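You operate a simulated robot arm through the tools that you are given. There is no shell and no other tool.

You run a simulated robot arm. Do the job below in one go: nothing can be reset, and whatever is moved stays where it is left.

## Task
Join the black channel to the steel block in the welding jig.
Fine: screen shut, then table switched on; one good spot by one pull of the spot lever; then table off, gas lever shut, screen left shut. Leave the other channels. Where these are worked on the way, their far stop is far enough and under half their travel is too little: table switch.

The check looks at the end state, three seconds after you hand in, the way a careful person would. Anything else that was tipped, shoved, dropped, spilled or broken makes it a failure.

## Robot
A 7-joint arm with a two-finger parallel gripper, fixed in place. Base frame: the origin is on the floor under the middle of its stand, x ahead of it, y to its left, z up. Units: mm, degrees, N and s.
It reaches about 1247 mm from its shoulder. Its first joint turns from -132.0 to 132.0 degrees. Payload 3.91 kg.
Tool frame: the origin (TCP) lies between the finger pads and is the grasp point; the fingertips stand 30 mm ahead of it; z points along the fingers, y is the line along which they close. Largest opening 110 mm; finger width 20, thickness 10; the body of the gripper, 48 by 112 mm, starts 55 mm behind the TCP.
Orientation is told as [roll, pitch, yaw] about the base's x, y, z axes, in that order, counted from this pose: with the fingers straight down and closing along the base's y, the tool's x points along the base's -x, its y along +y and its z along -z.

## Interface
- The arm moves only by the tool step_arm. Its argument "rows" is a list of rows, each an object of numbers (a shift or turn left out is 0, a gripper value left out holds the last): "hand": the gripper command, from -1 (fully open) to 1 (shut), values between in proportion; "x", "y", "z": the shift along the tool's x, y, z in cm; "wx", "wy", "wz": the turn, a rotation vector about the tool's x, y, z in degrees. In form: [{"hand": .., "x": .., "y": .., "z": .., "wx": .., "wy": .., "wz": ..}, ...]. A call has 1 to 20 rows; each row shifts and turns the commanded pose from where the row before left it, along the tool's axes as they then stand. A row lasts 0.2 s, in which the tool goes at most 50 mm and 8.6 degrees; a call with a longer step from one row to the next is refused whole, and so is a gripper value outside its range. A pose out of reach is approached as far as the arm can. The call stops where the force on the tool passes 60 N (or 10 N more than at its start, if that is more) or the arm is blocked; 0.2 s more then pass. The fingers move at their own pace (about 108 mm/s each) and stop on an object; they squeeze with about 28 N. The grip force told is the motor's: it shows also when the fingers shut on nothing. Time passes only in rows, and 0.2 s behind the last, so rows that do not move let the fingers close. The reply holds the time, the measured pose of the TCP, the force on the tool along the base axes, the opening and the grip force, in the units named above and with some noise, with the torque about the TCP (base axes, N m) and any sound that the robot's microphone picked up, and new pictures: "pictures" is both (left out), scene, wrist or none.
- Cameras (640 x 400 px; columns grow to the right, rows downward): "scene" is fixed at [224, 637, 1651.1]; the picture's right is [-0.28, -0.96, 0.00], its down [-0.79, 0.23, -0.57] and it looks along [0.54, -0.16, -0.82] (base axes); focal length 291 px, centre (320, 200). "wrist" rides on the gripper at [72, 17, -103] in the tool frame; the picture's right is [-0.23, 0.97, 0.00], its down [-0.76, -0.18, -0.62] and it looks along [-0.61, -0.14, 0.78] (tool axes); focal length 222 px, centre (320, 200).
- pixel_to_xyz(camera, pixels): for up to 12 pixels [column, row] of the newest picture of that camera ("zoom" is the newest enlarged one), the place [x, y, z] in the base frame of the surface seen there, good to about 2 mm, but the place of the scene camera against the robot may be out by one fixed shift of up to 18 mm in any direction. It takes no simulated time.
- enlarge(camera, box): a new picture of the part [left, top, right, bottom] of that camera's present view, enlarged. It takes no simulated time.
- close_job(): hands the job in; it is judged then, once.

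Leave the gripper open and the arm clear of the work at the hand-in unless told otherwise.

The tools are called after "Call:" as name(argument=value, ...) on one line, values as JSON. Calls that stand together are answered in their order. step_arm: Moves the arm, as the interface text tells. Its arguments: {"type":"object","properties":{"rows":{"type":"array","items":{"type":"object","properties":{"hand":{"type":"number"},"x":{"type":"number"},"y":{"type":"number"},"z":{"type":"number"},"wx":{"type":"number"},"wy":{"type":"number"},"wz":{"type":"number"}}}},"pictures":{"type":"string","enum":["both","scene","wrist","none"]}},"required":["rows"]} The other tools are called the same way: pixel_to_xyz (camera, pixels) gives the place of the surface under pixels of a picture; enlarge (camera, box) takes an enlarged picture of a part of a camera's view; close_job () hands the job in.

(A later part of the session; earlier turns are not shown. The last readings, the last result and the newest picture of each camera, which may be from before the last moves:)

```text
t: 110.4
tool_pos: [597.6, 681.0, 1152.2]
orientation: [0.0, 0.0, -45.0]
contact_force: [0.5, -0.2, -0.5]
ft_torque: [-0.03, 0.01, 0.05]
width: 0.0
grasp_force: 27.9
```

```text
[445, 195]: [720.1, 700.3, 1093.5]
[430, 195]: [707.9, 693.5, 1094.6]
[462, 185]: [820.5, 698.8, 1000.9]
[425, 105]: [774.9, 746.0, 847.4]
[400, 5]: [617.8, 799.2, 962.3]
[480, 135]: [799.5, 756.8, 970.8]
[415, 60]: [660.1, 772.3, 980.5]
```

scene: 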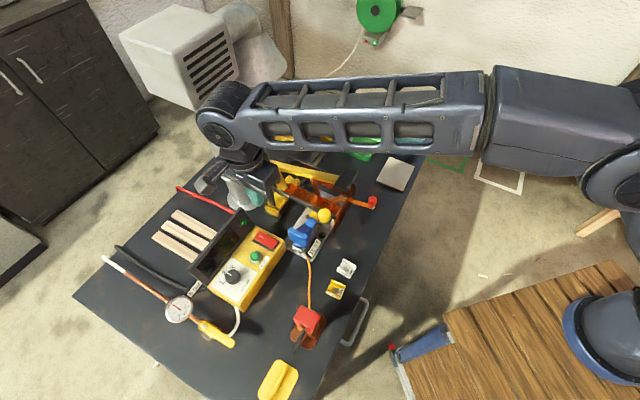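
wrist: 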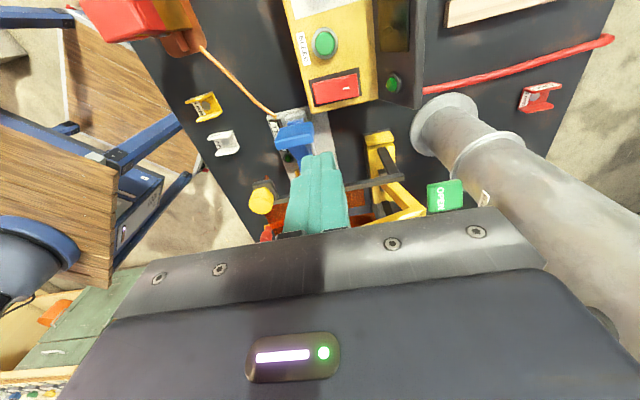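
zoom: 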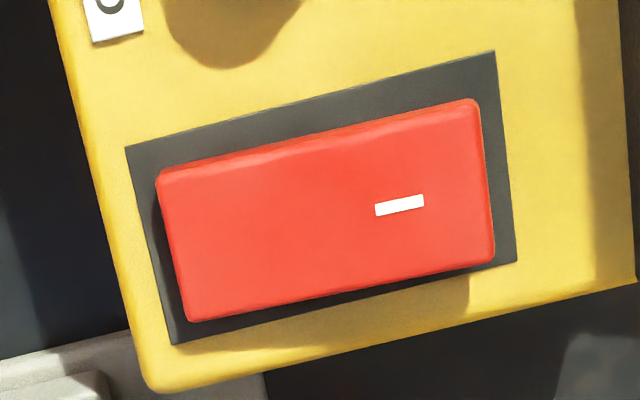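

Clear by 20 mm or more. I move over the marked end and descend to a fingertip height ~20 mm above it.

Call:
step_arm(rows=[{"x": -0.24, "y": 4.2}, {"z": 4.5}, {"z": 4.5}, {"z": 4.5}, {"z": 4.2}, {}])

Call:
enlarge(camera="wrist", box=[250, 80, 410, 220])

```text
t: 111.8
tool_pos: [630.2, 709.2, 977.0]
orientation: [0.0, 0.0, -45.0]
contact_force: [0.9, -0.2, 1.0]
ft_torque: [-0.05, 0.02, -0.02]
width: 0.0
grasp_force: 27.7
```

scene: 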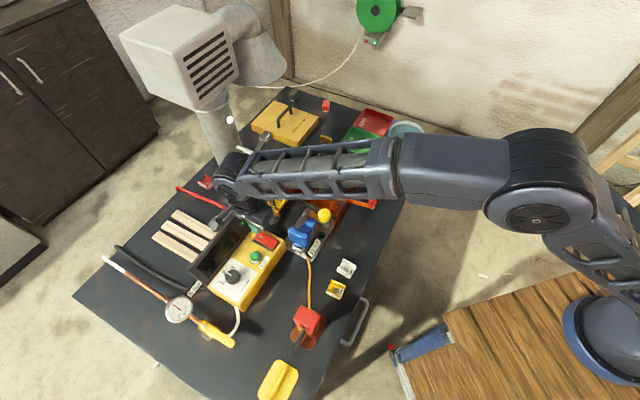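
wrist: 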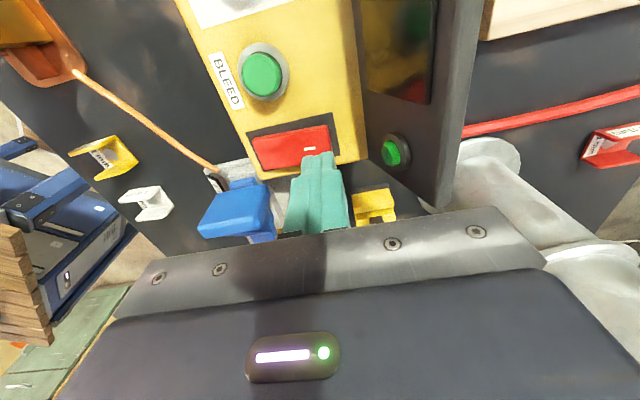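

```text
2.86 times, centred on (330, 150) of wrist
```

zoom: 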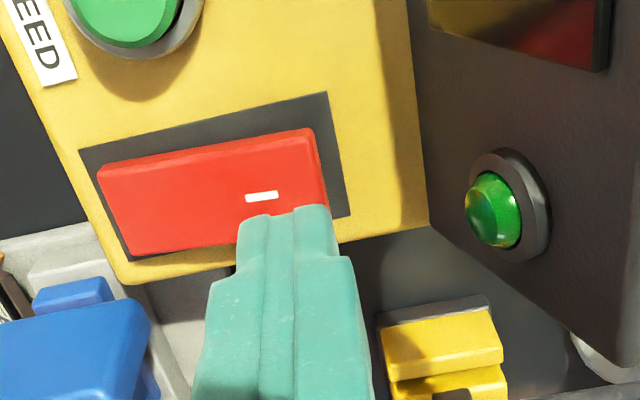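

I shift 3 mm inward, then press down in small steps with force watch.

Call:
step_arm(rows=[{"y": -0.3, "z": 1.0}, {"z": 1.0}, {"z": 0.2}, {}], pictures="none")

Call:
step_arm(rows=[{"z": 0.2}, {"z": 0.2}, {"z": 0.2}, {}], pictures="none")

```text
t: 112.8
tool_pos: [630.0, 705.9, 955.4]
orientation: [0.0, 0.0, -44.9]
contact_force: [1.0, 0.2, -0.1]
ft_torque: [-0.02, 0.01, -0.01]
width: 0.0
grasp_force: 28.0
```

```text
t: 113.8
tool_pos: [629.9, 706.0, 949.9]
orientation: [0.0, 0.0, -45.1]
contact_force: [1.2, 0.9, -0.3]
ft_torque: [0.02, -0.02, 0.01]
width: 0.0
grasp_force: 27.9
```

Call:
step_arm(rows=[{"z": 0.2}, {"z": 0.2}, {}], pictures="wrist")

Call:
enlarge(camera="wrist", box=[250, 80, 410, 220])

```text
t: 114.6
tool_pos: [631.1, 703.8, 947.9]
orientation: [0.1, 0.0, -45.0]
contact_force: [-3.7, -5.6, 30.6]
ft_torque: [-0.37, 0.3, -0.03]
width: 0.0
grasp_force: 27.7
```

wrist: 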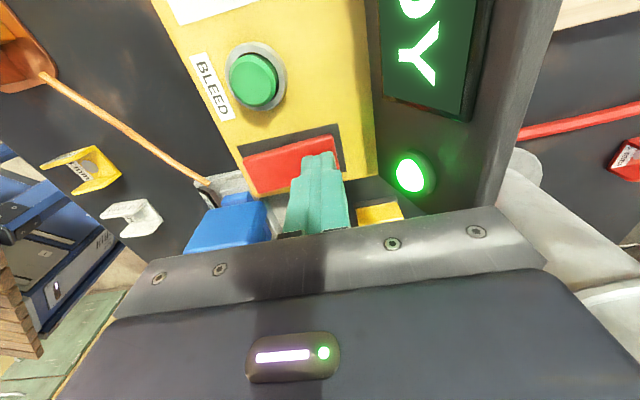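

```text
2.86 times, centred on (330, 150) of wrist
```

zoom: 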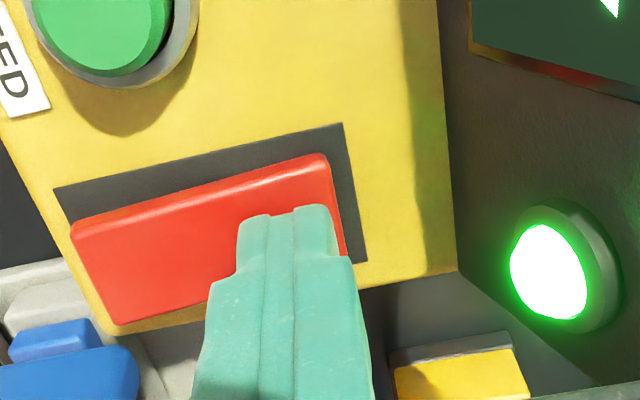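

The panel lamp is lit and the display shows "…DY" — the table is on. I lift off and read the display.

Call:
step_arm(rows=[{"z": -1.0}, {"z": -4}, {"z": -4}, {"z": -4}, {"z": -4}, {}])

Call:
enlarge(camera="wrist", box=[280, 0, 480, 130])

Call:
enlarge(camera="scene", box=[180, 190, 300, 300])

```text
t: 116.0
tool_pos: [629.3, 708.9, 1116.7]
orientation: [0.0, 0.0, -45.0]
contact_force: [-0.4, 1.0, 0.0]
ft_torque: [-0.04, -0.03, -0.03]
width: 0.0
grasp_force: 28.0
```

scene: 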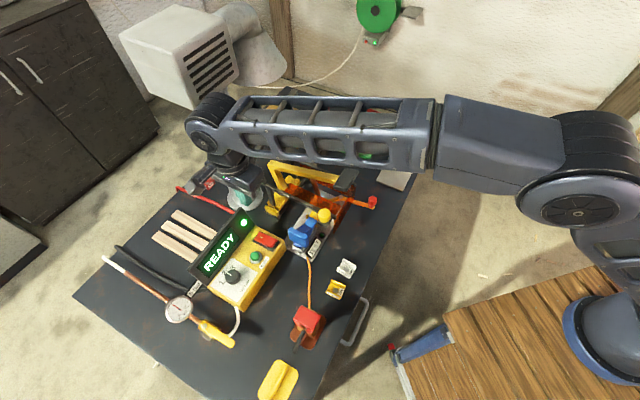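
wrist: 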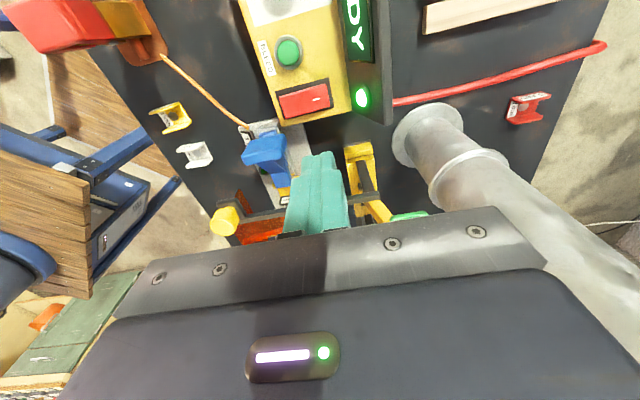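

```text
3.08 times, centred on (380, 65) of wrist
```

zoom: 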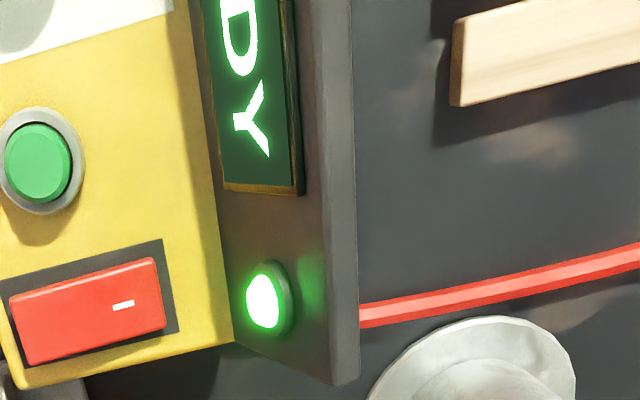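

```text
3.64 times, centred on (240, 245) of scene
```

zoom: 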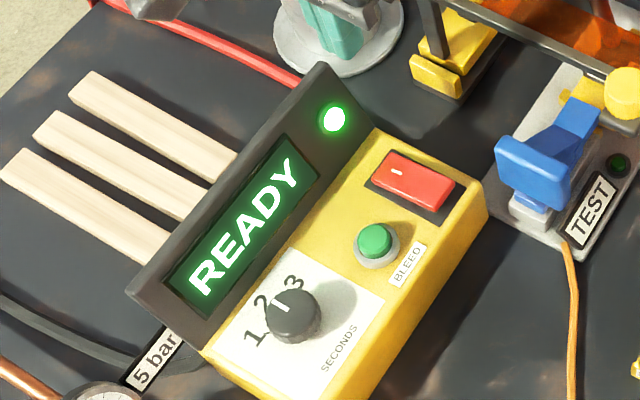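

The display reads READY with lamp lit. Now the spot lever: I go to the −u side, high up, to measure where the black grip is now.

Call:
step_arm(rows=[{"z": -4}, {"x": -3.64, "y": -2.35, "z": -0.4}, {"x": -3.64, "y": -2.35, "z": -0.4}, {"x": -3.64, "y": -2.35, "z": -0.4}, {"x": -3.64, "y": -2.35, "z": -0.4}, {"x": -3.64, "y": -2.35, "z": -0.4}, {"x": -3.64, "y": -2.35, "z": -0.4}, {"x": -3.64, "y": -2.35, "z": -0.4}, {}])

Call:
enlarge(camera="wrist", box=[220, 20, 460, 180])

```text
t: 118.0
tool_pos: [694.0, 408.8, 1183.8]
orientation: [0.1, 0.0, -44.9]
contact_force: [-0.1, 0.4, 1.2]
ft_torque: [0.0, 0.04, -0.01]
width: 0.0
grasp_force: 27.8
```

scene: 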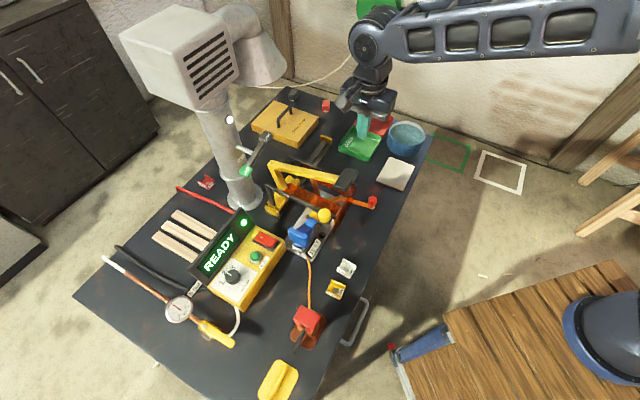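
wrist: 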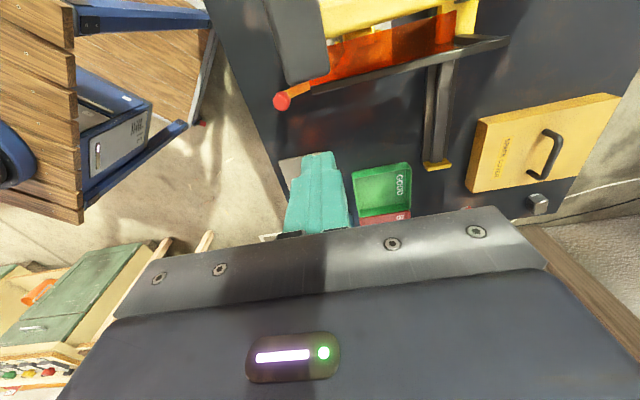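

```text
2.50 times, centred on (340, 100) of wrist
```

zoom: 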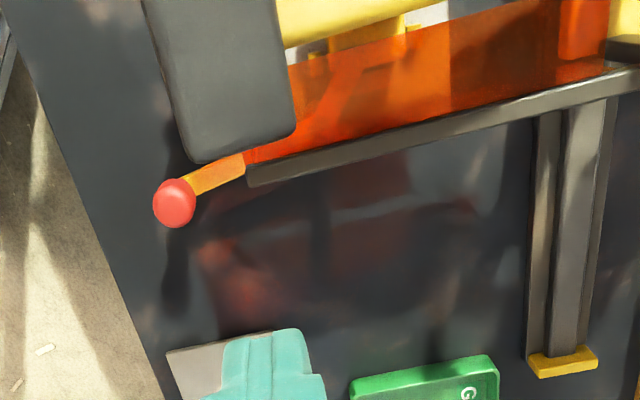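

I slide 35 mm back toward the grip to get it fully in view.

Call:
step_arm(rows=[{"x": 3.5}, {}], pictures="wrist")

Call:
enlarge(camera="wrist", box=[220, 0, 420, 160])

```text
t: 118.6
tool_pos: [668.3, 434.4, 1184.4]
orientation: [0.0, 0.1, -45.0]
contact_force: [-0.2, -0.7, -0.1]
ft_torque: [-0.03, -0.03, -0.03]
width: 0.0
grasp_force: 27.8
```

wrist: 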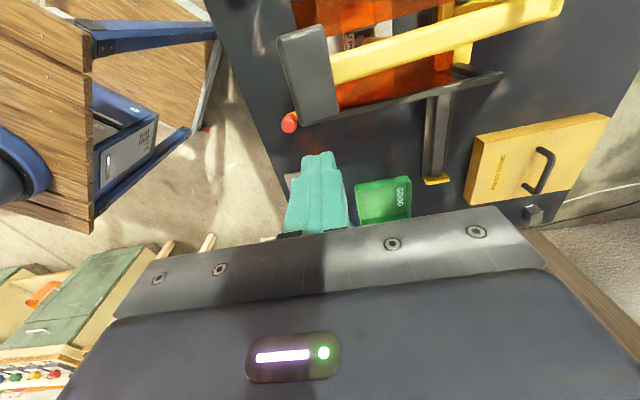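

```text
2.50 times, centred on (320, 80) of wrist
```

zoom: 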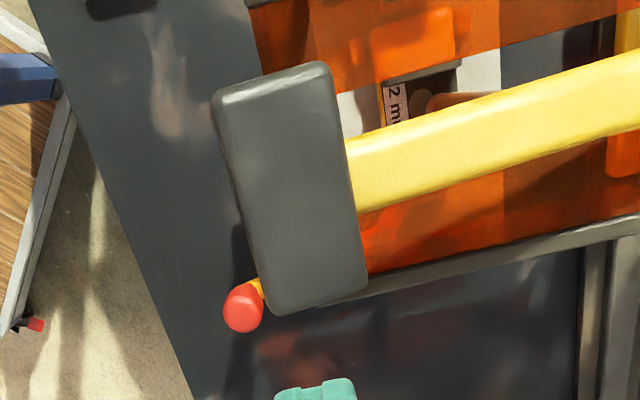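

Call:
pixel_to_xyz(camera="zoom", pixels=[[225, 105], [325, 75], [270, 300], [358, 280], [290, 190], [250, 200], [330, 180], [370, 165], [500, 115], [620, 80], [430, 100], [395, 95]])

```text
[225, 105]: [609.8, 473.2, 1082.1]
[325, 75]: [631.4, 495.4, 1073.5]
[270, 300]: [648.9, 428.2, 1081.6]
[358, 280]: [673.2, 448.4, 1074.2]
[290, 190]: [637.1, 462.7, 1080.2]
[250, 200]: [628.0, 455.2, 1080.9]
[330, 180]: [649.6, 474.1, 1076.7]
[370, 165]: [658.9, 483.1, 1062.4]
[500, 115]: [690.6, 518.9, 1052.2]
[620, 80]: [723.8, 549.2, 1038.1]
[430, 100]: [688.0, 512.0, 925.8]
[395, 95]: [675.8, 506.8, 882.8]
```

Grip centre is (640.8, 461.3), top z≈1078. I put the closed fingertips 8 mm above its centre.

Call:
step_arm(rows=[{"x": 3.85}, {"z": 3.4}, {"z": 3.4}, {}])

Call:
enlarge(camera="scene", box=[260, 100, 400, 240])

```text
t: 119.6
tool_pos: [642.8, 461.0, 1115.2]
orientation: [0.0, -0.1, -45.0]
contact_force: [-1.2, -0.2, 0.3]
ft_torque: [-0.02, 0.03, 0.05]
width: 0.0
grasp_force: 28.1
```

scene: 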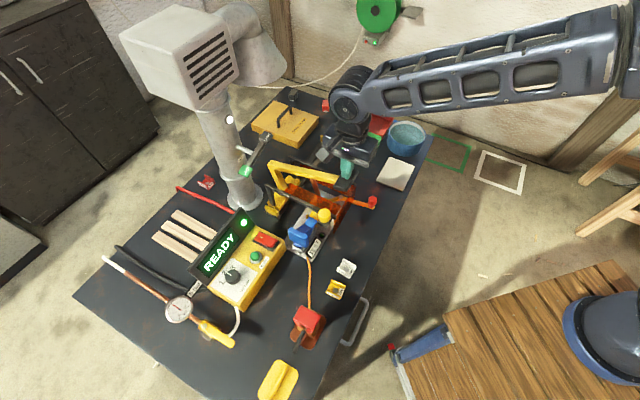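
wrist: 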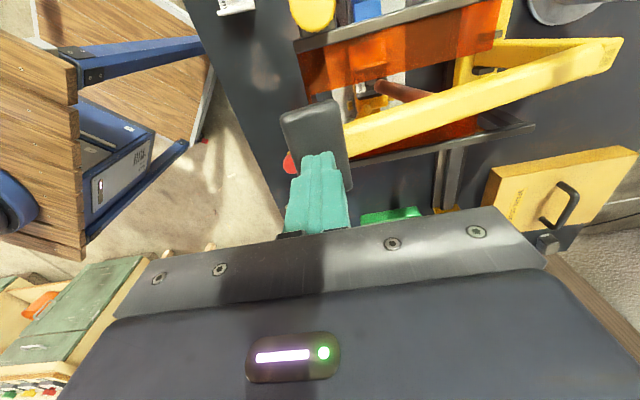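

```text
2.86 times, centred on (330, 170) of scene
```

zoom: 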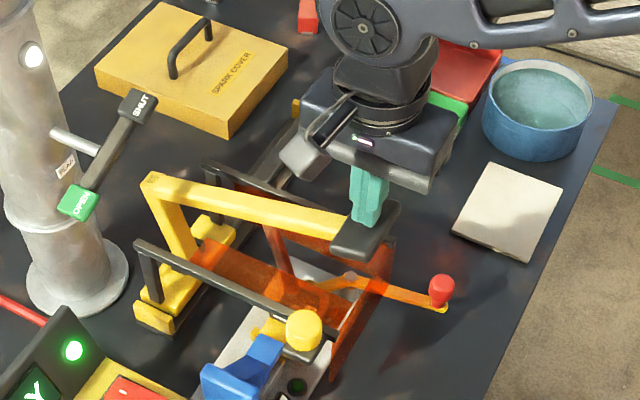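

Now the one pull: press the grip down along its arc (down and outward), continuously, until the electrode meets the work; then hold.

Call:
step_arm(rows=[{"z": 0.8}, {"y": -0.66, "z": 0.78}, {"y": -0.64, "z": 0.8}, {"y": -0.6, "z": 0.83}, {"y": -0.57, "z": 0.85}, {"y": -0.54, "z": 0.86}, {"y": -0.5, "z": 0.89}, {"y": -0.47, "z": 0.91}, {"y": -0.44, "z": 0.93}, {"y": -0.2, "z": 0.47}, {"y": -0.2, "z": 0.47}, {"y": -0.2, "z": 0.47}, {"y": -0.2, "z": 0.47}, {"y": -0.15, "z": 0.4}, {"y": -0.15, "z": 0.4}, {"y": -0.1, "z": 0.3}])

```text
t: 121.7
tool_pos: [612.6, 433.9, 1047.0]
orientation: [1.0, 0.1, -45.0]
contact_force: [-6.0, -3.6, 25.5]
ft_torque: [-0.25, 0.21, -0.06]
width: 0.1
grasp_force: 27.6
stopped in row 10: the force on the tool passed its limit at 71 N (the readings are from after the stop); the commanded pose is now the measured one
```

scene: 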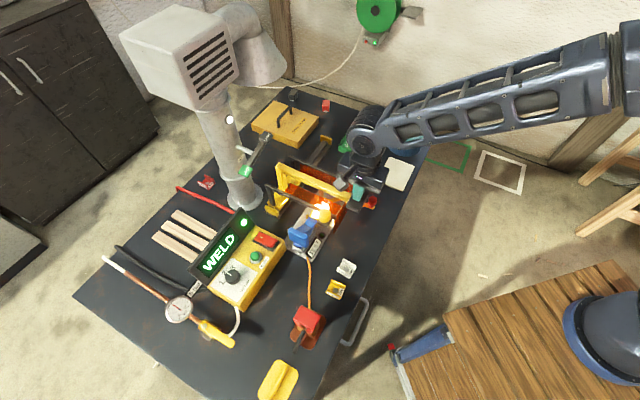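
wrist: 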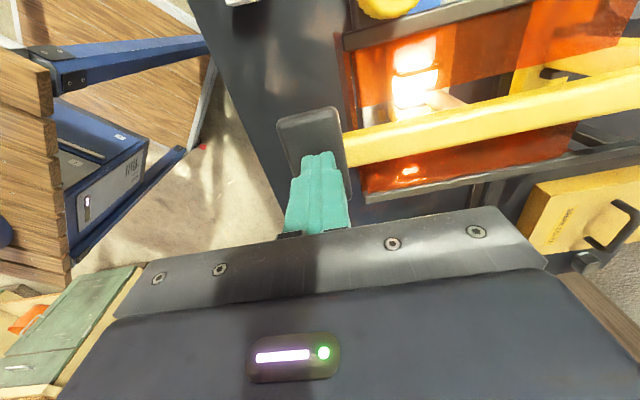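

The display says WELD and the spot glows. I hold still, watching the display.

Call:
step_arm(rows=[{}, {}, {}, {}], pictures="scene")

```text
t: 122.7
tool_pos: [613.3, 434.1, 1046.4]
orientation: [1.0, 0.0, -45.0]
contact_force: [-4.2, -1.8, 40.3]
ft_torque: [-0.2, 0.16, -0.1]
width: 0.0
grasp_force: 27.9
```

scene: 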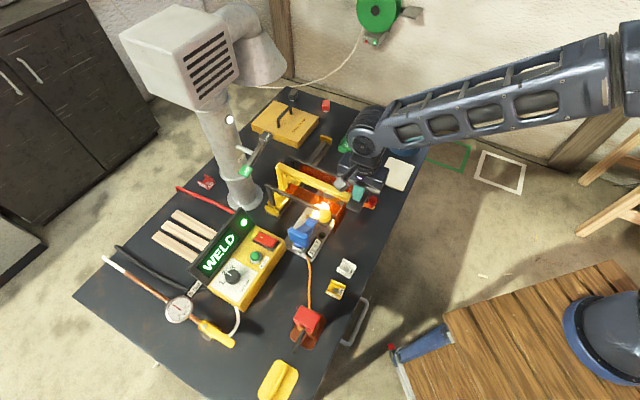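

Still WELD, 40 N held. I keep holding.

Call:
step_arm(rows=[{}, {}], pictures="scene")

Call:
step_arm(rows=[{}, {}], pictures="scene")

```text
t: 123.2
tool_pos: [611.9, 434.8, 1047.1]
orientation: [0.9, 0.0, -45.0]
contact_force: [0.3, -0.2, 50.2]
ft_torque: [-0.24, 0.15, 0.02]
width: 0.0
grasp_force: 27.8
```

scene: 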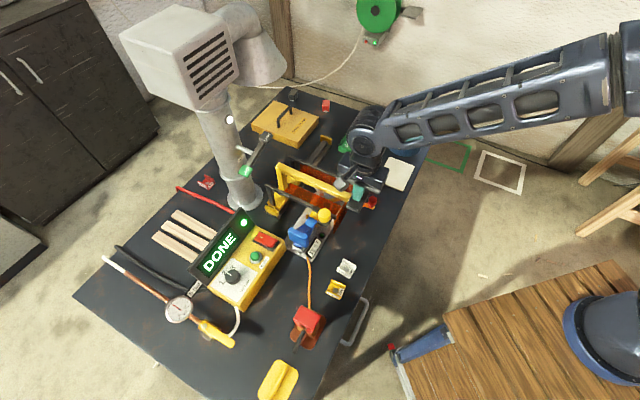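

```text
t: 123.8
tool_pos: [613.6, 434.4, 1048.0]
orientation: [1.0, -0.1, -45.0]
contact_force: [2.1, 1.9, 55.7]
ft_torque: [-0.07, -0.03, 0.11]
width: 0.0
grasp_force: 28.2
```

scene: 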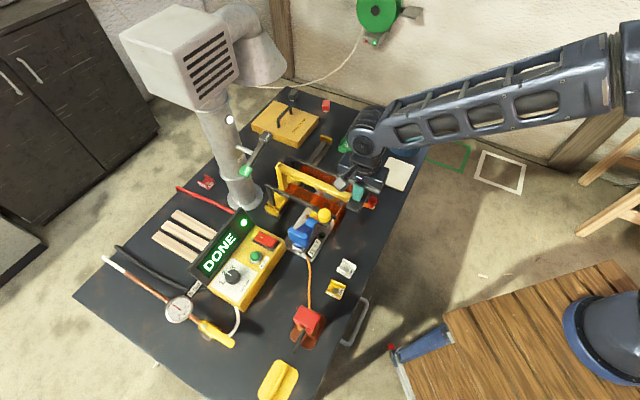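

The display says DONE. I let the lever rise slowly along its arc, then lift clear.

Call:
step_arm(rows=[{"y": 0.2, "z": -0.47}, {"y": 0.44, "z": -0.93}, {"y": 0.47, "z": -0.91}, {"y": 0.5, "z": -0.89}, {"y": 0.54, "z": -0.86}, {"y": 0.57, "z": -0.85}, {"y": 0.6, "z": -0.83}, {"y": 0.64, "z": -0.8}, {"y": 0.3, "z": -1.0}, {"z": -1.5}, {"z": -3}])

Call:
enlarge(camera="scene", box=[180, 140, 380, 300])

```text
t: 126.2
tool_pos: [645.4, 462.0, 1165.4]
orientation: [0.8, 0.1, -44.9]
contact_force: [0.2, -0.6, 0.6]
ft_torque: [-0.03, 0.0, -0.02]
width: 0.0
grasp_force: 27.5
```

scene: 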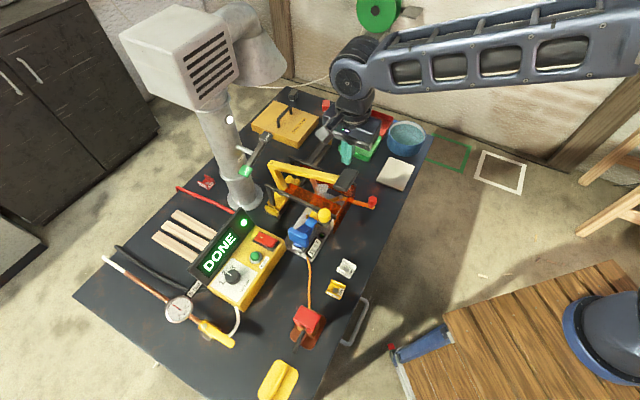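
wrist: 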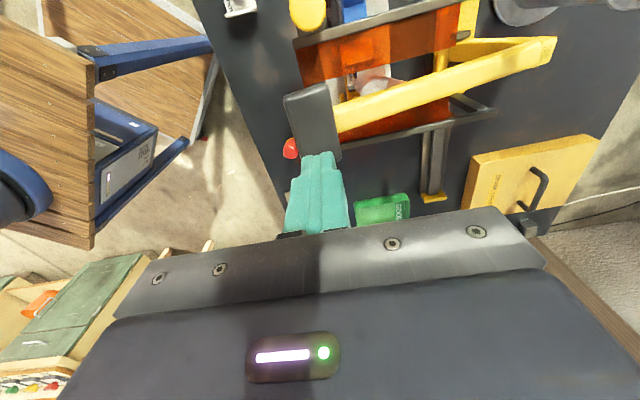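

```text
2.50 times, centred on (280, 220) of scene
```

zoom: 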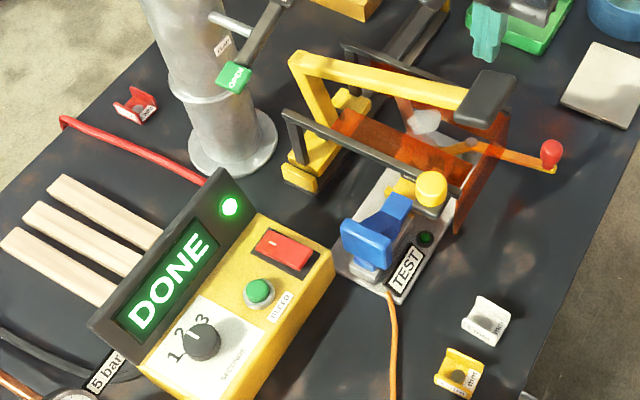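

The lever is back up; a puff of smoke marks the spot. Now table off: I go above the rocker's other (unmarked, now raised) end at (602, 683).

Call:
step_arm(rows=[{"x": 3.74, "y": 2.51}, {"x": 3.74, "y": 2.51}, {"x": 3.74, "y": 2.51}, {"x": 3.74, "y": 2.51}, {"x": 3.74, "y": 2.51, "wx": -0.5, "wy": -0.5}, {}])

Call:
enlarge(camera="wrist", box=[280, 40, 440, 160])

```text
t: 127.7
tool_pos: [598.7, 684.8, 1167.9]
orientation: [1.3, -0.5, -45.0]
contact_force: [0.2, -0.6, 0.7]
ft_torque: [-0.01, -0.03, 0.0]
width: 0.0
grasp_force: 27.9
```

scene: 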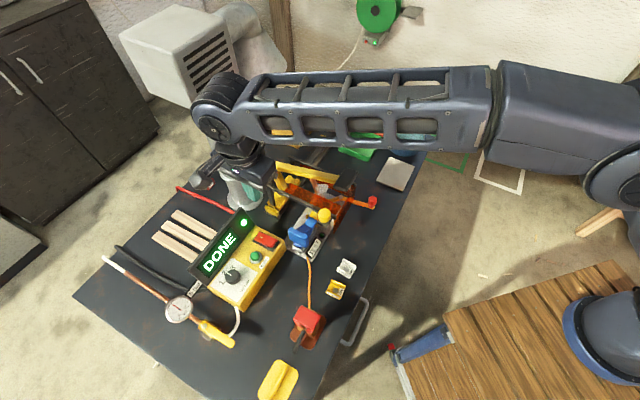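
wrist: 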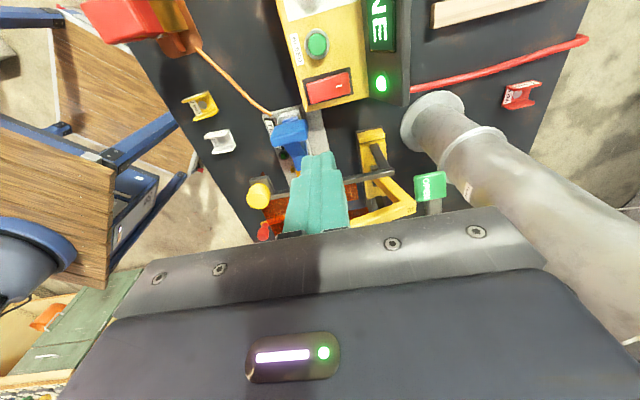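

```text
3.33 times, centred on (360, 100) of wrist
```

zoom: 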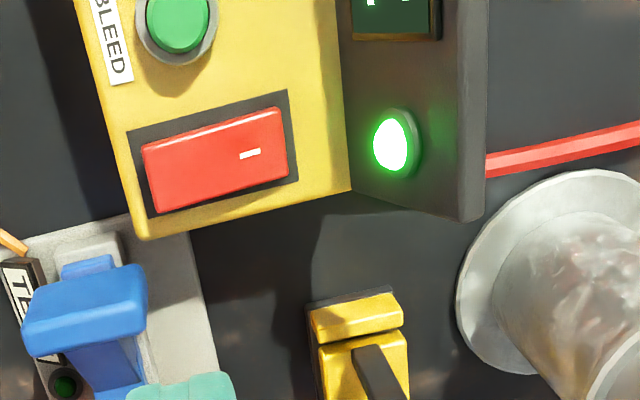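

Table still on (lamp lit). I straighten the slight tilt and measure the raised end.

Call:
pixel_to_xyz(camera="zoom", pixels=[[150, 155], [160, 200], [165, 175], [185, 170], [215, 160], [250, 153], [275, 140], [282, 170]])

Call:
step_arm(rows=[{"wx": 1.1, "wy": -0.45}, {}], pictures="none")

```text
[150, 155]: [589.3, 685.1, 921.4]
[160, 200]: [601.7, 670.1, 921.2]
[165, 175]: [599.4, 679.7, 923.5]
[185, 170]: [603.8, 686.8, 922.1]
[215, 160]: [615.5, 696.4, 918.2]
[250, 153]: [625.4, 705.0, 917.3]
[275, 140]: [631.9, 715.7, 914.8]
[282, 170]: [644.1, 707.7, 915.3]
```

```text
t: 128.2
tool_pos: [598.6, 683.7, 1168.0]
orientation: [0.3, -0.9, -45.0]
contact_force: [-0.4, 0.2, 0.4]
ft_torque: [0.01, 0.0, 0.03]
width: 0.0
grasp_force: 28.1
```

Call:
step_arm(rows=[{"wx": 0.3, "wy": 0.9, "x": -0.22, "y": 0.3}, {"z": 4.6}, {"z": 4.6}, {"z": 4.6}, {"z": 4.6}, {}])

Call:
enlarge(camera="wrist", box=[250, 80, 410, 220])

```text
t: 129.7
tool_pos: [600.5, 684.1, 985.2]
orientation: [0.0, 0.0, -45.0]
contact_force: [0.9, -0.2, 0.8]
ft_torque: [0.01, 0.01, -0.02]
width: 0.2
grasp_force: 27.7
```

scene: 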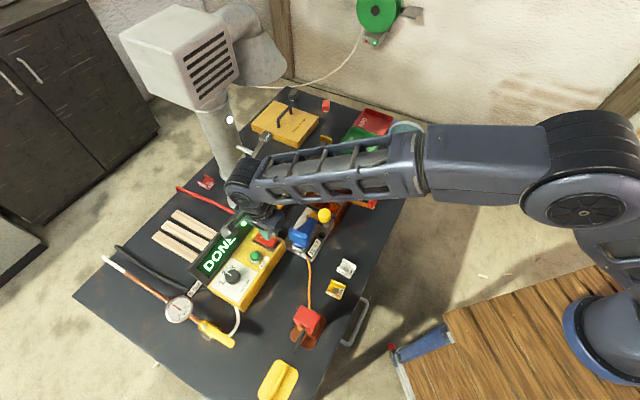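
wrist: 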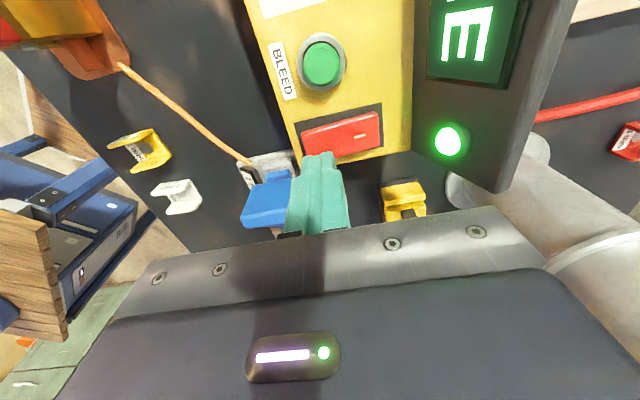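

```text
2.86 times, centred on (330, 150) of wrist
```

zoom: 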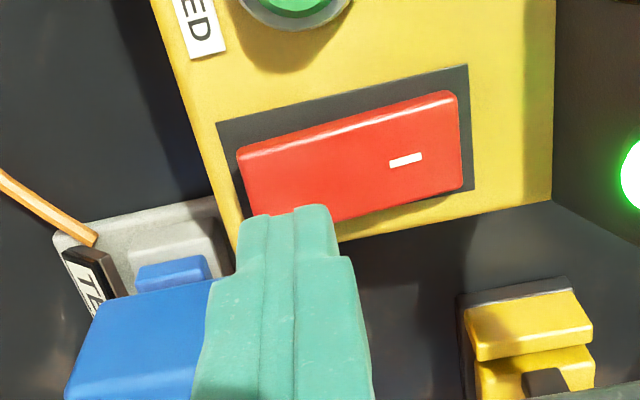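

Aligned over the unmarked end. Pressing down in small steps.

Call:
step_arm(rows=[{"z": 1.5}, {"z": 1.3}, {"z": 0.3}, {"z": 0.2}, {"z": 0.2}, {}], pictures="none")

Call:
step_arm(rows=[{"z": 0.2}, {"z": 0.2}, {}], pictures="wrist")

```text
t: 131.1
tool_pos: [602.3, 684.3, 949.3]
orientation: [0.0, 0.0, -45.0]
contact_force: [-0.5, 0.5, 0.7]
ft_torque: [-0.01, 0.03, -0.02]
width: 0.0
grasp_force: 28.2
```

```text
t: 131.8
tool_pos: [602.5, 684.3, 948.9]
orientation: [0.2, 0.0, -45.0]
contact_force: [-4.6, -3.3, 24.4]
ft_torque: [0.1, -0.05, 0.0]
width: 0.0
grasp_force: 27.9
```

wrist: 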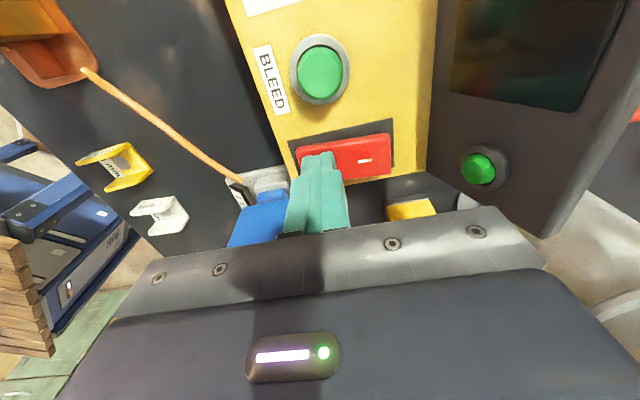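

Display dark and lamp out: table off. I lift away and check the rocker's position.

Call:
step_arm(rows=[{"z": -1}, {"z": -4}, {"z": -4}, {"z": -4}, {"z": -4}, {}])

Call:
pixel_to_xyz(camera="wrist", pixels=[[312, 97], [318, 105], [350, 88], [352, 100]])

Call:
enlarge(camera="wrist", box=[280, 40, 440, 160])

```text
t: 133.2
tool_pos: [601.1, 685.4, 1116.6]
orientation: [-0.1, 0.0, -45.0]
contact_force: [-0.7, 0.2, -0.1]
ft_torque: [-0.01, 0.01, 0.0]
width: 0.0
grasp_force: 27.5
```

scene: 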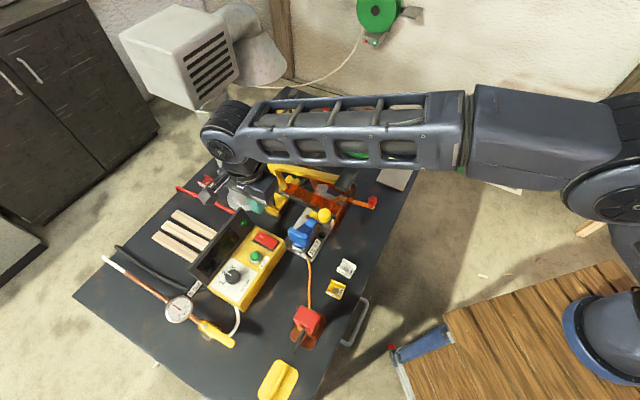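
wrist: 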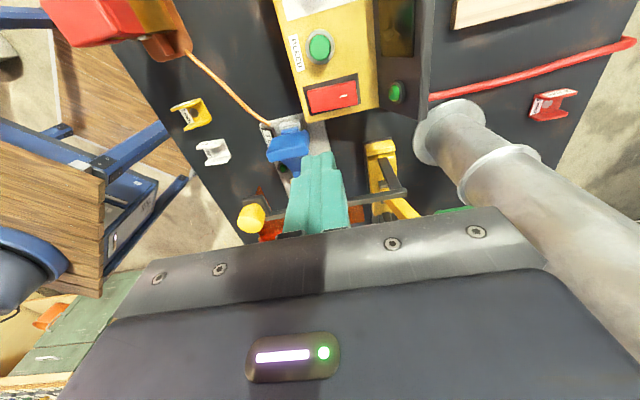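

```text
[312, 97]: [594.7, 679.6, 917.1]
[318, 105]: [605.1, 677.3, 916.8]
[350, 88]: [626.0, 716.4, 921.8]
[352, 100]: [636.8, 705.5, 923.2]
```

```text
3.33 times, centred on (360, 100) of wrist
```

zoom: 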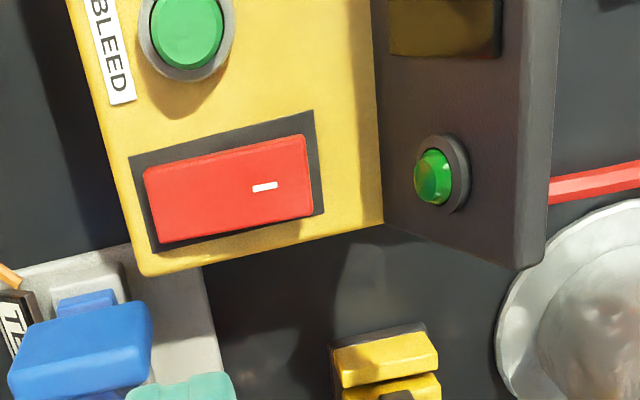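

Table is off. Next the gas lever. I move near it at a safe height and measure the handle.

Call:
step_arm(rows=[{"x": 4.05, "y": -1.07}, {"x": 4.05, "y": -1.07}, {"x": 4.05, "y": -1.07}, {"x": 4.05, "y": -1.07}, {"x": 4.05, "y": -1.07}, {}])

Call:
enlarge(camera="wrist", box=[240, 0, 480, 160])

```text
t: 134.7
tool_pos: [420.9, 787.9, 1115.6]
orientation: [-0.1, 0.0, -45.0]
contact_force: [-0.8, -0.3, 0.0]
ft_torque: [0.03, -0.04, 0.03]
width: 0.0
grasp_force: 28.1
```

scene: 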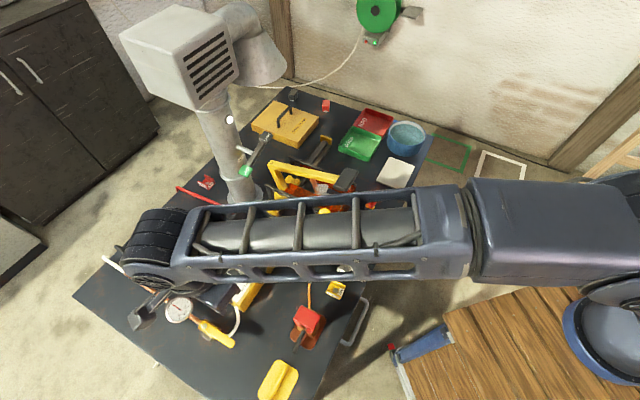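
wrist: 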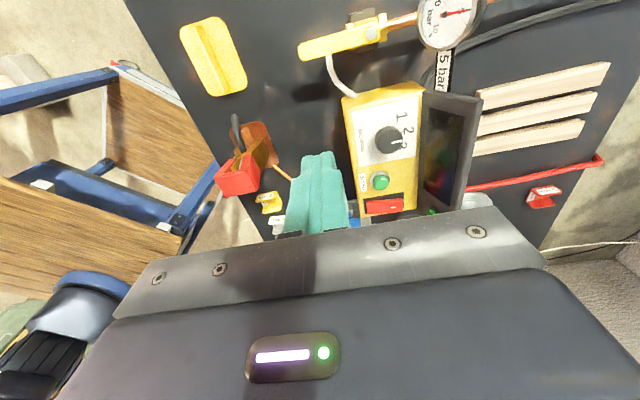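

```text
2.50 times, centred on (360, 80) of wrist
```

zoom: 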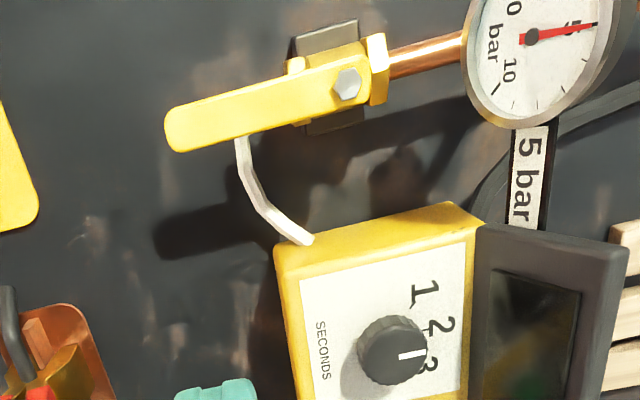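

I measure the handle edges, pivot, hose and gauge rim.

Call:
pixel_to_xyz(camera="zoom", pixels=[[170, 135], [185, 115], [240, 92], [245, 128], [300, 75], [310, 108], [347, 85], [250, 155], [262, 200], [300, 235], [295, 63], [330, 125]])

Call:
pixel_to_xyz(camera="zoom", pixels=[[470, 60], [530, 38], [500, 120], [600, 60], [320, 35], [378, 55], [290, 250], [460, 210], [240, 137], [310, 118]])

```text
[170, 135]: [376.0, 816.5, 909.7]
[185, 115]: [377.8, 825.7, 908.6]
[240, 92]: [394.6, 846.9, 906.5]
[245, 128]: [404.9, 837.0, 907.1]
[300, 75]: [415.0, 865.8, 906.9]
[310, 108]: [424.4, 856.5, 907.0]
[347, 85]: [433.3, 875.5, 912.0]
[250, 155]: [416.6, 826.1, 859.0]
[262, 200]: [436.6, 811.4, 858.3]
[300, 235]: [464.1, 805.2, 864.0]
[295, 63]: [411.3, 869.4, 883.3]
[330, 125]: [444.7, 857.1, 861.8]
```

```text
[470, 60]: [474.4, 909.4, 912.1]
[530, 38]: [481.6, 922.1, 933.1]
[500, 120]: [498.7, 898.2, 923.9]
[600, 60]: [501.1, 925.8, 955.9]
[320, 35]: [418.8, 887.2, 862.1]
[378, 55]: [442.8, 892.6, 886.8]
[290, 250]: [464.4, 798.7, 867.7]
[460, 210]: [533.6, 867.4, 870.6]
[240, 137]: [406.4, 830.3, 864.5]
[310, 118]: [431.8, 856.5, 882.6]
```

Handle: heading ≈224.6°, ~17 mm wide, top z 907; pivot (433, 875). I go down beside it on the box side: TCP (408, 812), z 926.

Call:
step_arm(rows=[{"x": 2.62, "y": 0.83}, {"z": 4.7}, {"z": 4.7}, {"z": 4.7}, {"z": 4.5}, {}])

Call:
enlarge(camera="wrist", box=[240, 60, 440, 210])

```text
t: 136.1
tool_pos: [409.5, 812.4, 929.3]
orientation: [0.0, 0.0, -45.0]
contact_force: [0.7, 1.1, 0.0]
ft_torque: [0.0, 0.0, 0.0]
width: 0.2
grasp_force: 27.6
```

scene: 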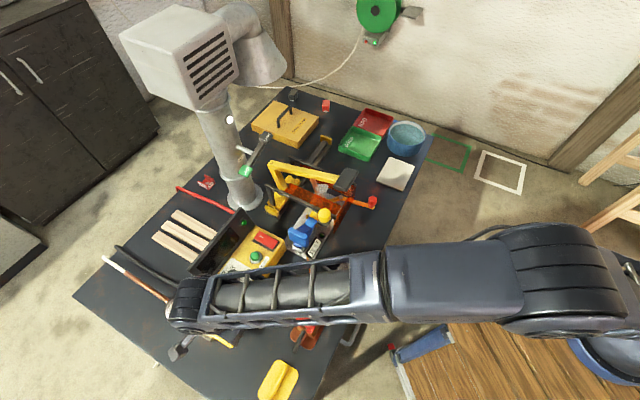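
wrist: 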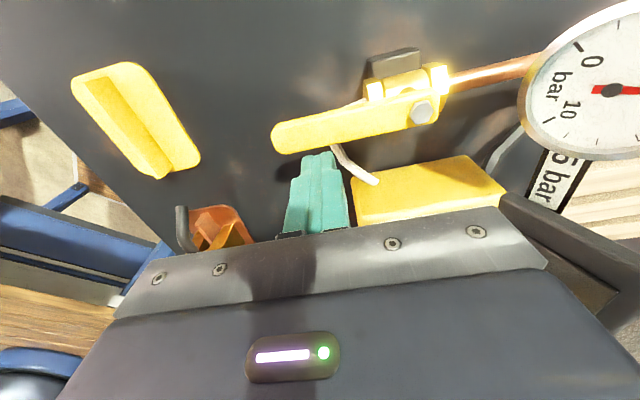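

```text
2.67 times, centred on (340, 135) of wrist
```

zoom: 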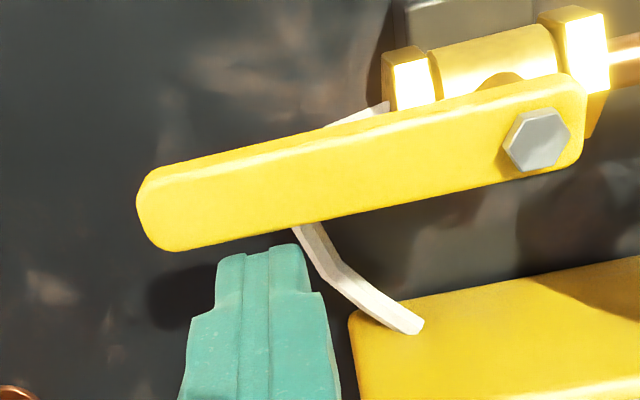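

I lower 4 mm more and start pushing the handle tip away from the box (clockwise), a few steps first.

Call:
step_arm(rows=[{"z": 0.4}, {"x": 0.88, "y": -0.05}, {"x": 0.86, "y": -0.25}, {"x": 1.0, "y": -0.11}, {}], pictures="wrist")

```text
t: 137.2
tool_pos: [386.3, 831.5, 925.1]
orientation: [0.0, 0.0, -45.1]
contact_force: [-0.6, -0.4, 0.3]
ft_torque: [0.03, 0.0, -0.01]
width: 0.0
grasp_force: 28.1
```

wrist: 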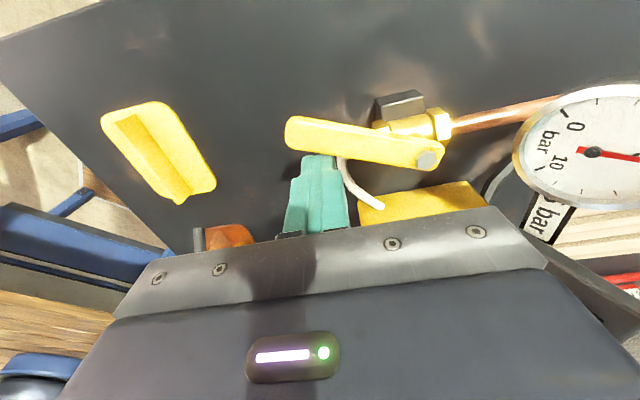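

The handle turns easily. I follow its arc to the quarter turn.

Call:
step_arm(rows=[{"x": 1.1, "y": 0.08}, {"x": 1.11, "y": 0.3}, {"x": 1.05, "y": 0.48}, {"x": 0.94, "y": 0.67}, {"x": 0.84, "y": 0.9}, {}], pictures="wrist")

```text
t: 138.7
tool_pos: [367.0, 882.8, 924.3]
orientation: [0.0, -0.1, -45.0]
contact_force: [-0.2, 0.7, -0.3]
ft_torque: [0.01, -0.01, 0.0]
width: 0.1
grasp_force: 27.9
```

wrist: 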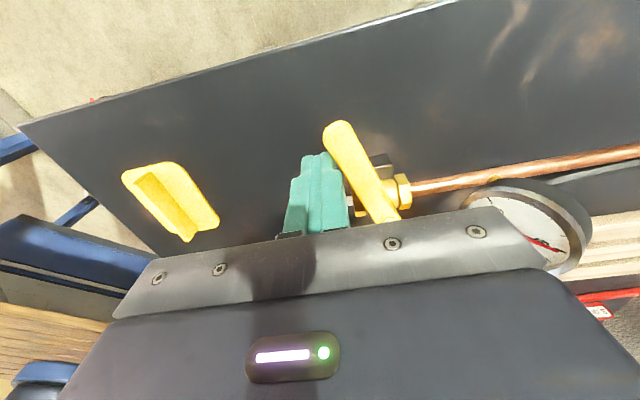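

About 65–70° done. On to the stop in smaller steps.

Call:
step_arm(rows=[{"x": 0.67, "y": 1.1}, {"x": 0.3, "y": 0.8}, {}], pictures="none")

Call:
step_arm(rows=[{"x": 0.13, "y": 0.39}, {"x": 0.05, "y": 0.3}, {}], pictures="wrist")

```text
t: 139.4
tool_pos: [374.8, 903.0, 923.0]
orientation: [0.0, -0.1, -45.0]
contact_force: [0.6, 0.7, -0.1]
ft_torque: [-0.02, 0.03, 0.02]
width: 0.0
grasp_force: 28.0
```

```text
t: 140.4
tool_pos: [377.8, 907.8, 924.0]
orientation: [-0.5, -0.1, -45.0]
contact_force: [-10.9, -34.4, 10.1]
ft_torque: [-0.64, 0.14, -0.37]
width: 0.0
grasp_force: 27.6
stopped in row 3: the force on the tool passed its limit at 61 N (the readings are from after the stop); the commanded pose is now the measured one
```

wrist: 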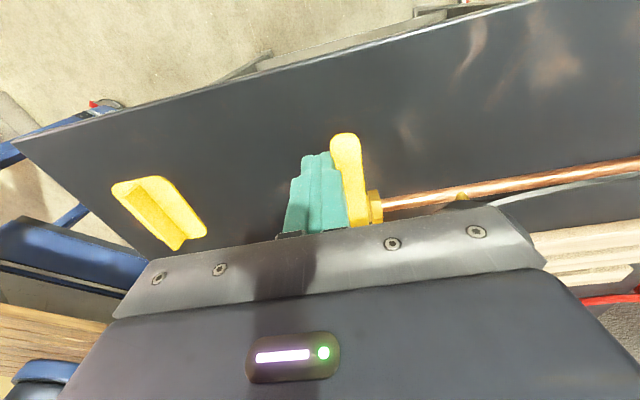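

A hard stop at the quarter turn. I back off, rise, and check the lever and gauge.

Call:
step_arm(rows=[{"y": -0.5, "x": -0.1}, {"y": -1.0, "x": -0.2}, {"z": -4}, {"z": -4.5}, {"z": -4.5}, {"z": -4.5}, {"wx": -0.5, "y": -4}, {"y": -4}, {}])

Call:
enlarge(camera="wrist", box=[220, 0, 520, 200])

Call:
enlarge(camera="scene", box=[90, 230, 270, 370])

```text
t: 142.4
tool_pos: [312.9, 842.9, 1098.2]
orientation: [0.1, -0.1, -44.9]
contact_force: [0.3, -0.3, -0.4]
ft_torque: [-0.01, 0.01, 0.0]
width: 0.0
grasp_force: 28.0
```

scene: 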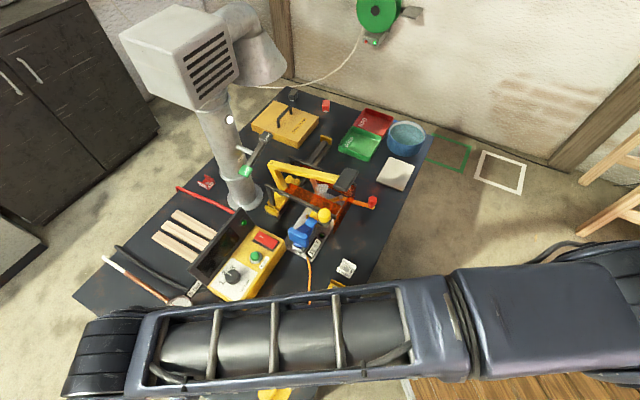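
wrist: 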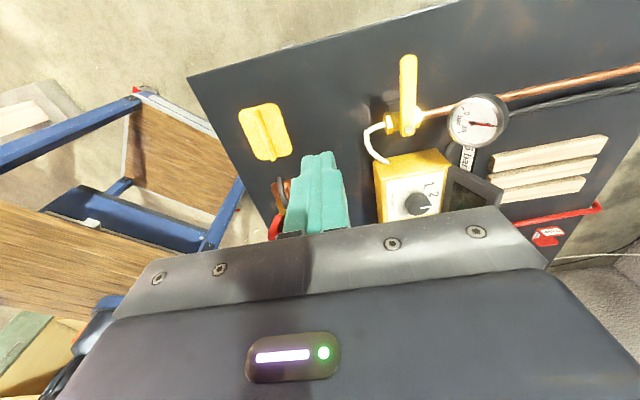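

```text
2.00 times, centred on (370, 100) of wrist
```

zoom: 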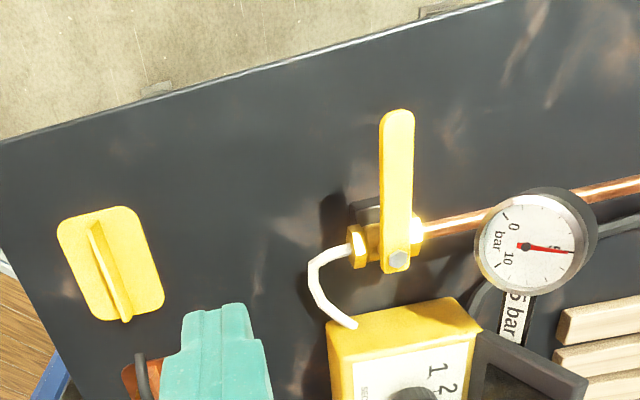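

```text
2.86 times, centred on (180, 300) of scene
```

zoom: 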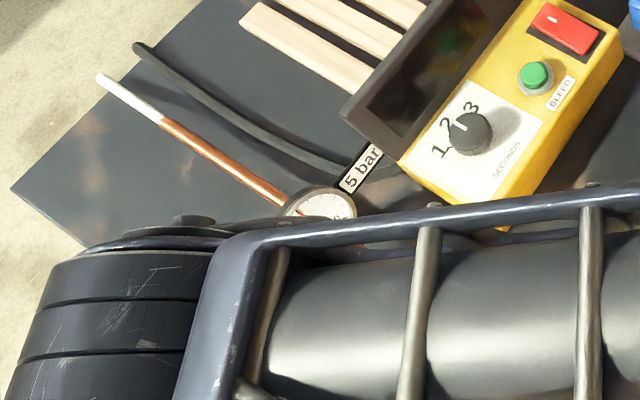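

Gas lever is now square across its pipe (shut) at its stop. Last, I'd return the jig's red-ball clamp to how I found it. Because the black grip overhangs near there, I'll come from outside with a tilted tool. First travel to a staging point in front of the table.

Call:
step_arm(rows=[{"x": -4.3, "y": -1.61}, {"x": -4.3, "y": -1.61}, {"x": -4.3, "y": -1.61}, {"x": -4.3, "y": -1.61}, {"x": -4.3, "y": -1.61}, {"x": -4.3, "y": -1.61}, {"x": -4.3, "y": -1.61}, {"x": -4.3, "y": -1.61}, {"x": -4.3, "y": -1.61}, {"x": -4.3, "y": -1.61}, {"x": -4.3, "y": -1.61}, {"x": -4.3, "y": -1.61}, {"x": -4.3, "y": -1.61}, {}])

Call:
enlarge(camera="scene", box=[90, 220, 310, 380])

Call:
enlarge(camera="scene", box=[260, 140, 390, 240])

```text
t: 145.4
tool_pos: [559.9, 295.0, 1097.6]
orientation: [0.2, -0.1, -45.0]
contact_force: [-0.4, 0.0, -0.6]
ft_torque: [0.0, -0.03, 0.0]
width: 0.4
grasp_force: 28.0
```

scene: 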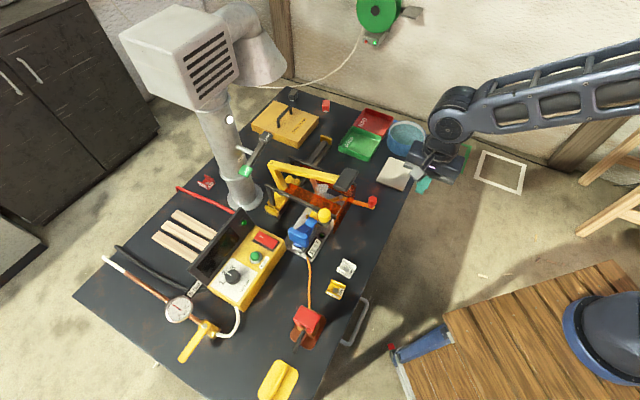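
wrist: 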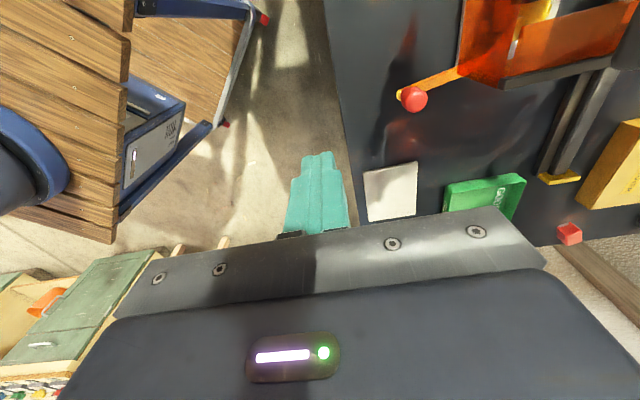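

```text
2.50 times, centred on (200, 300) of scene
```

zoom: 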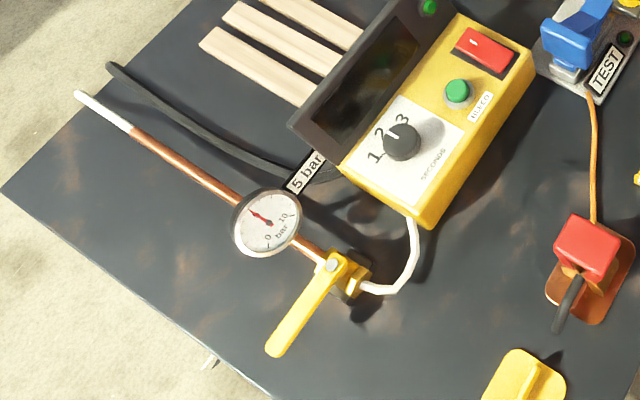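

```text
4.00 times, centred on (325, 190) of scene
```

zoom: 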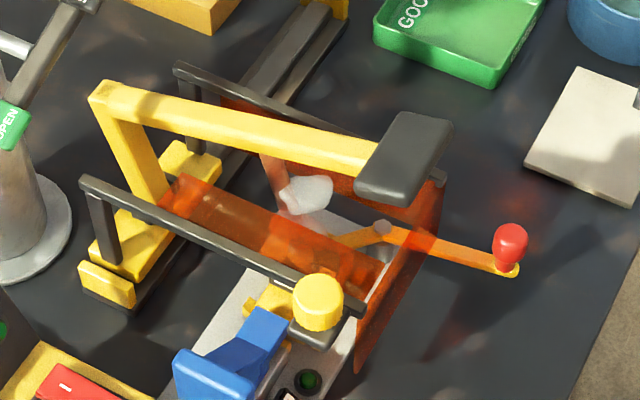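

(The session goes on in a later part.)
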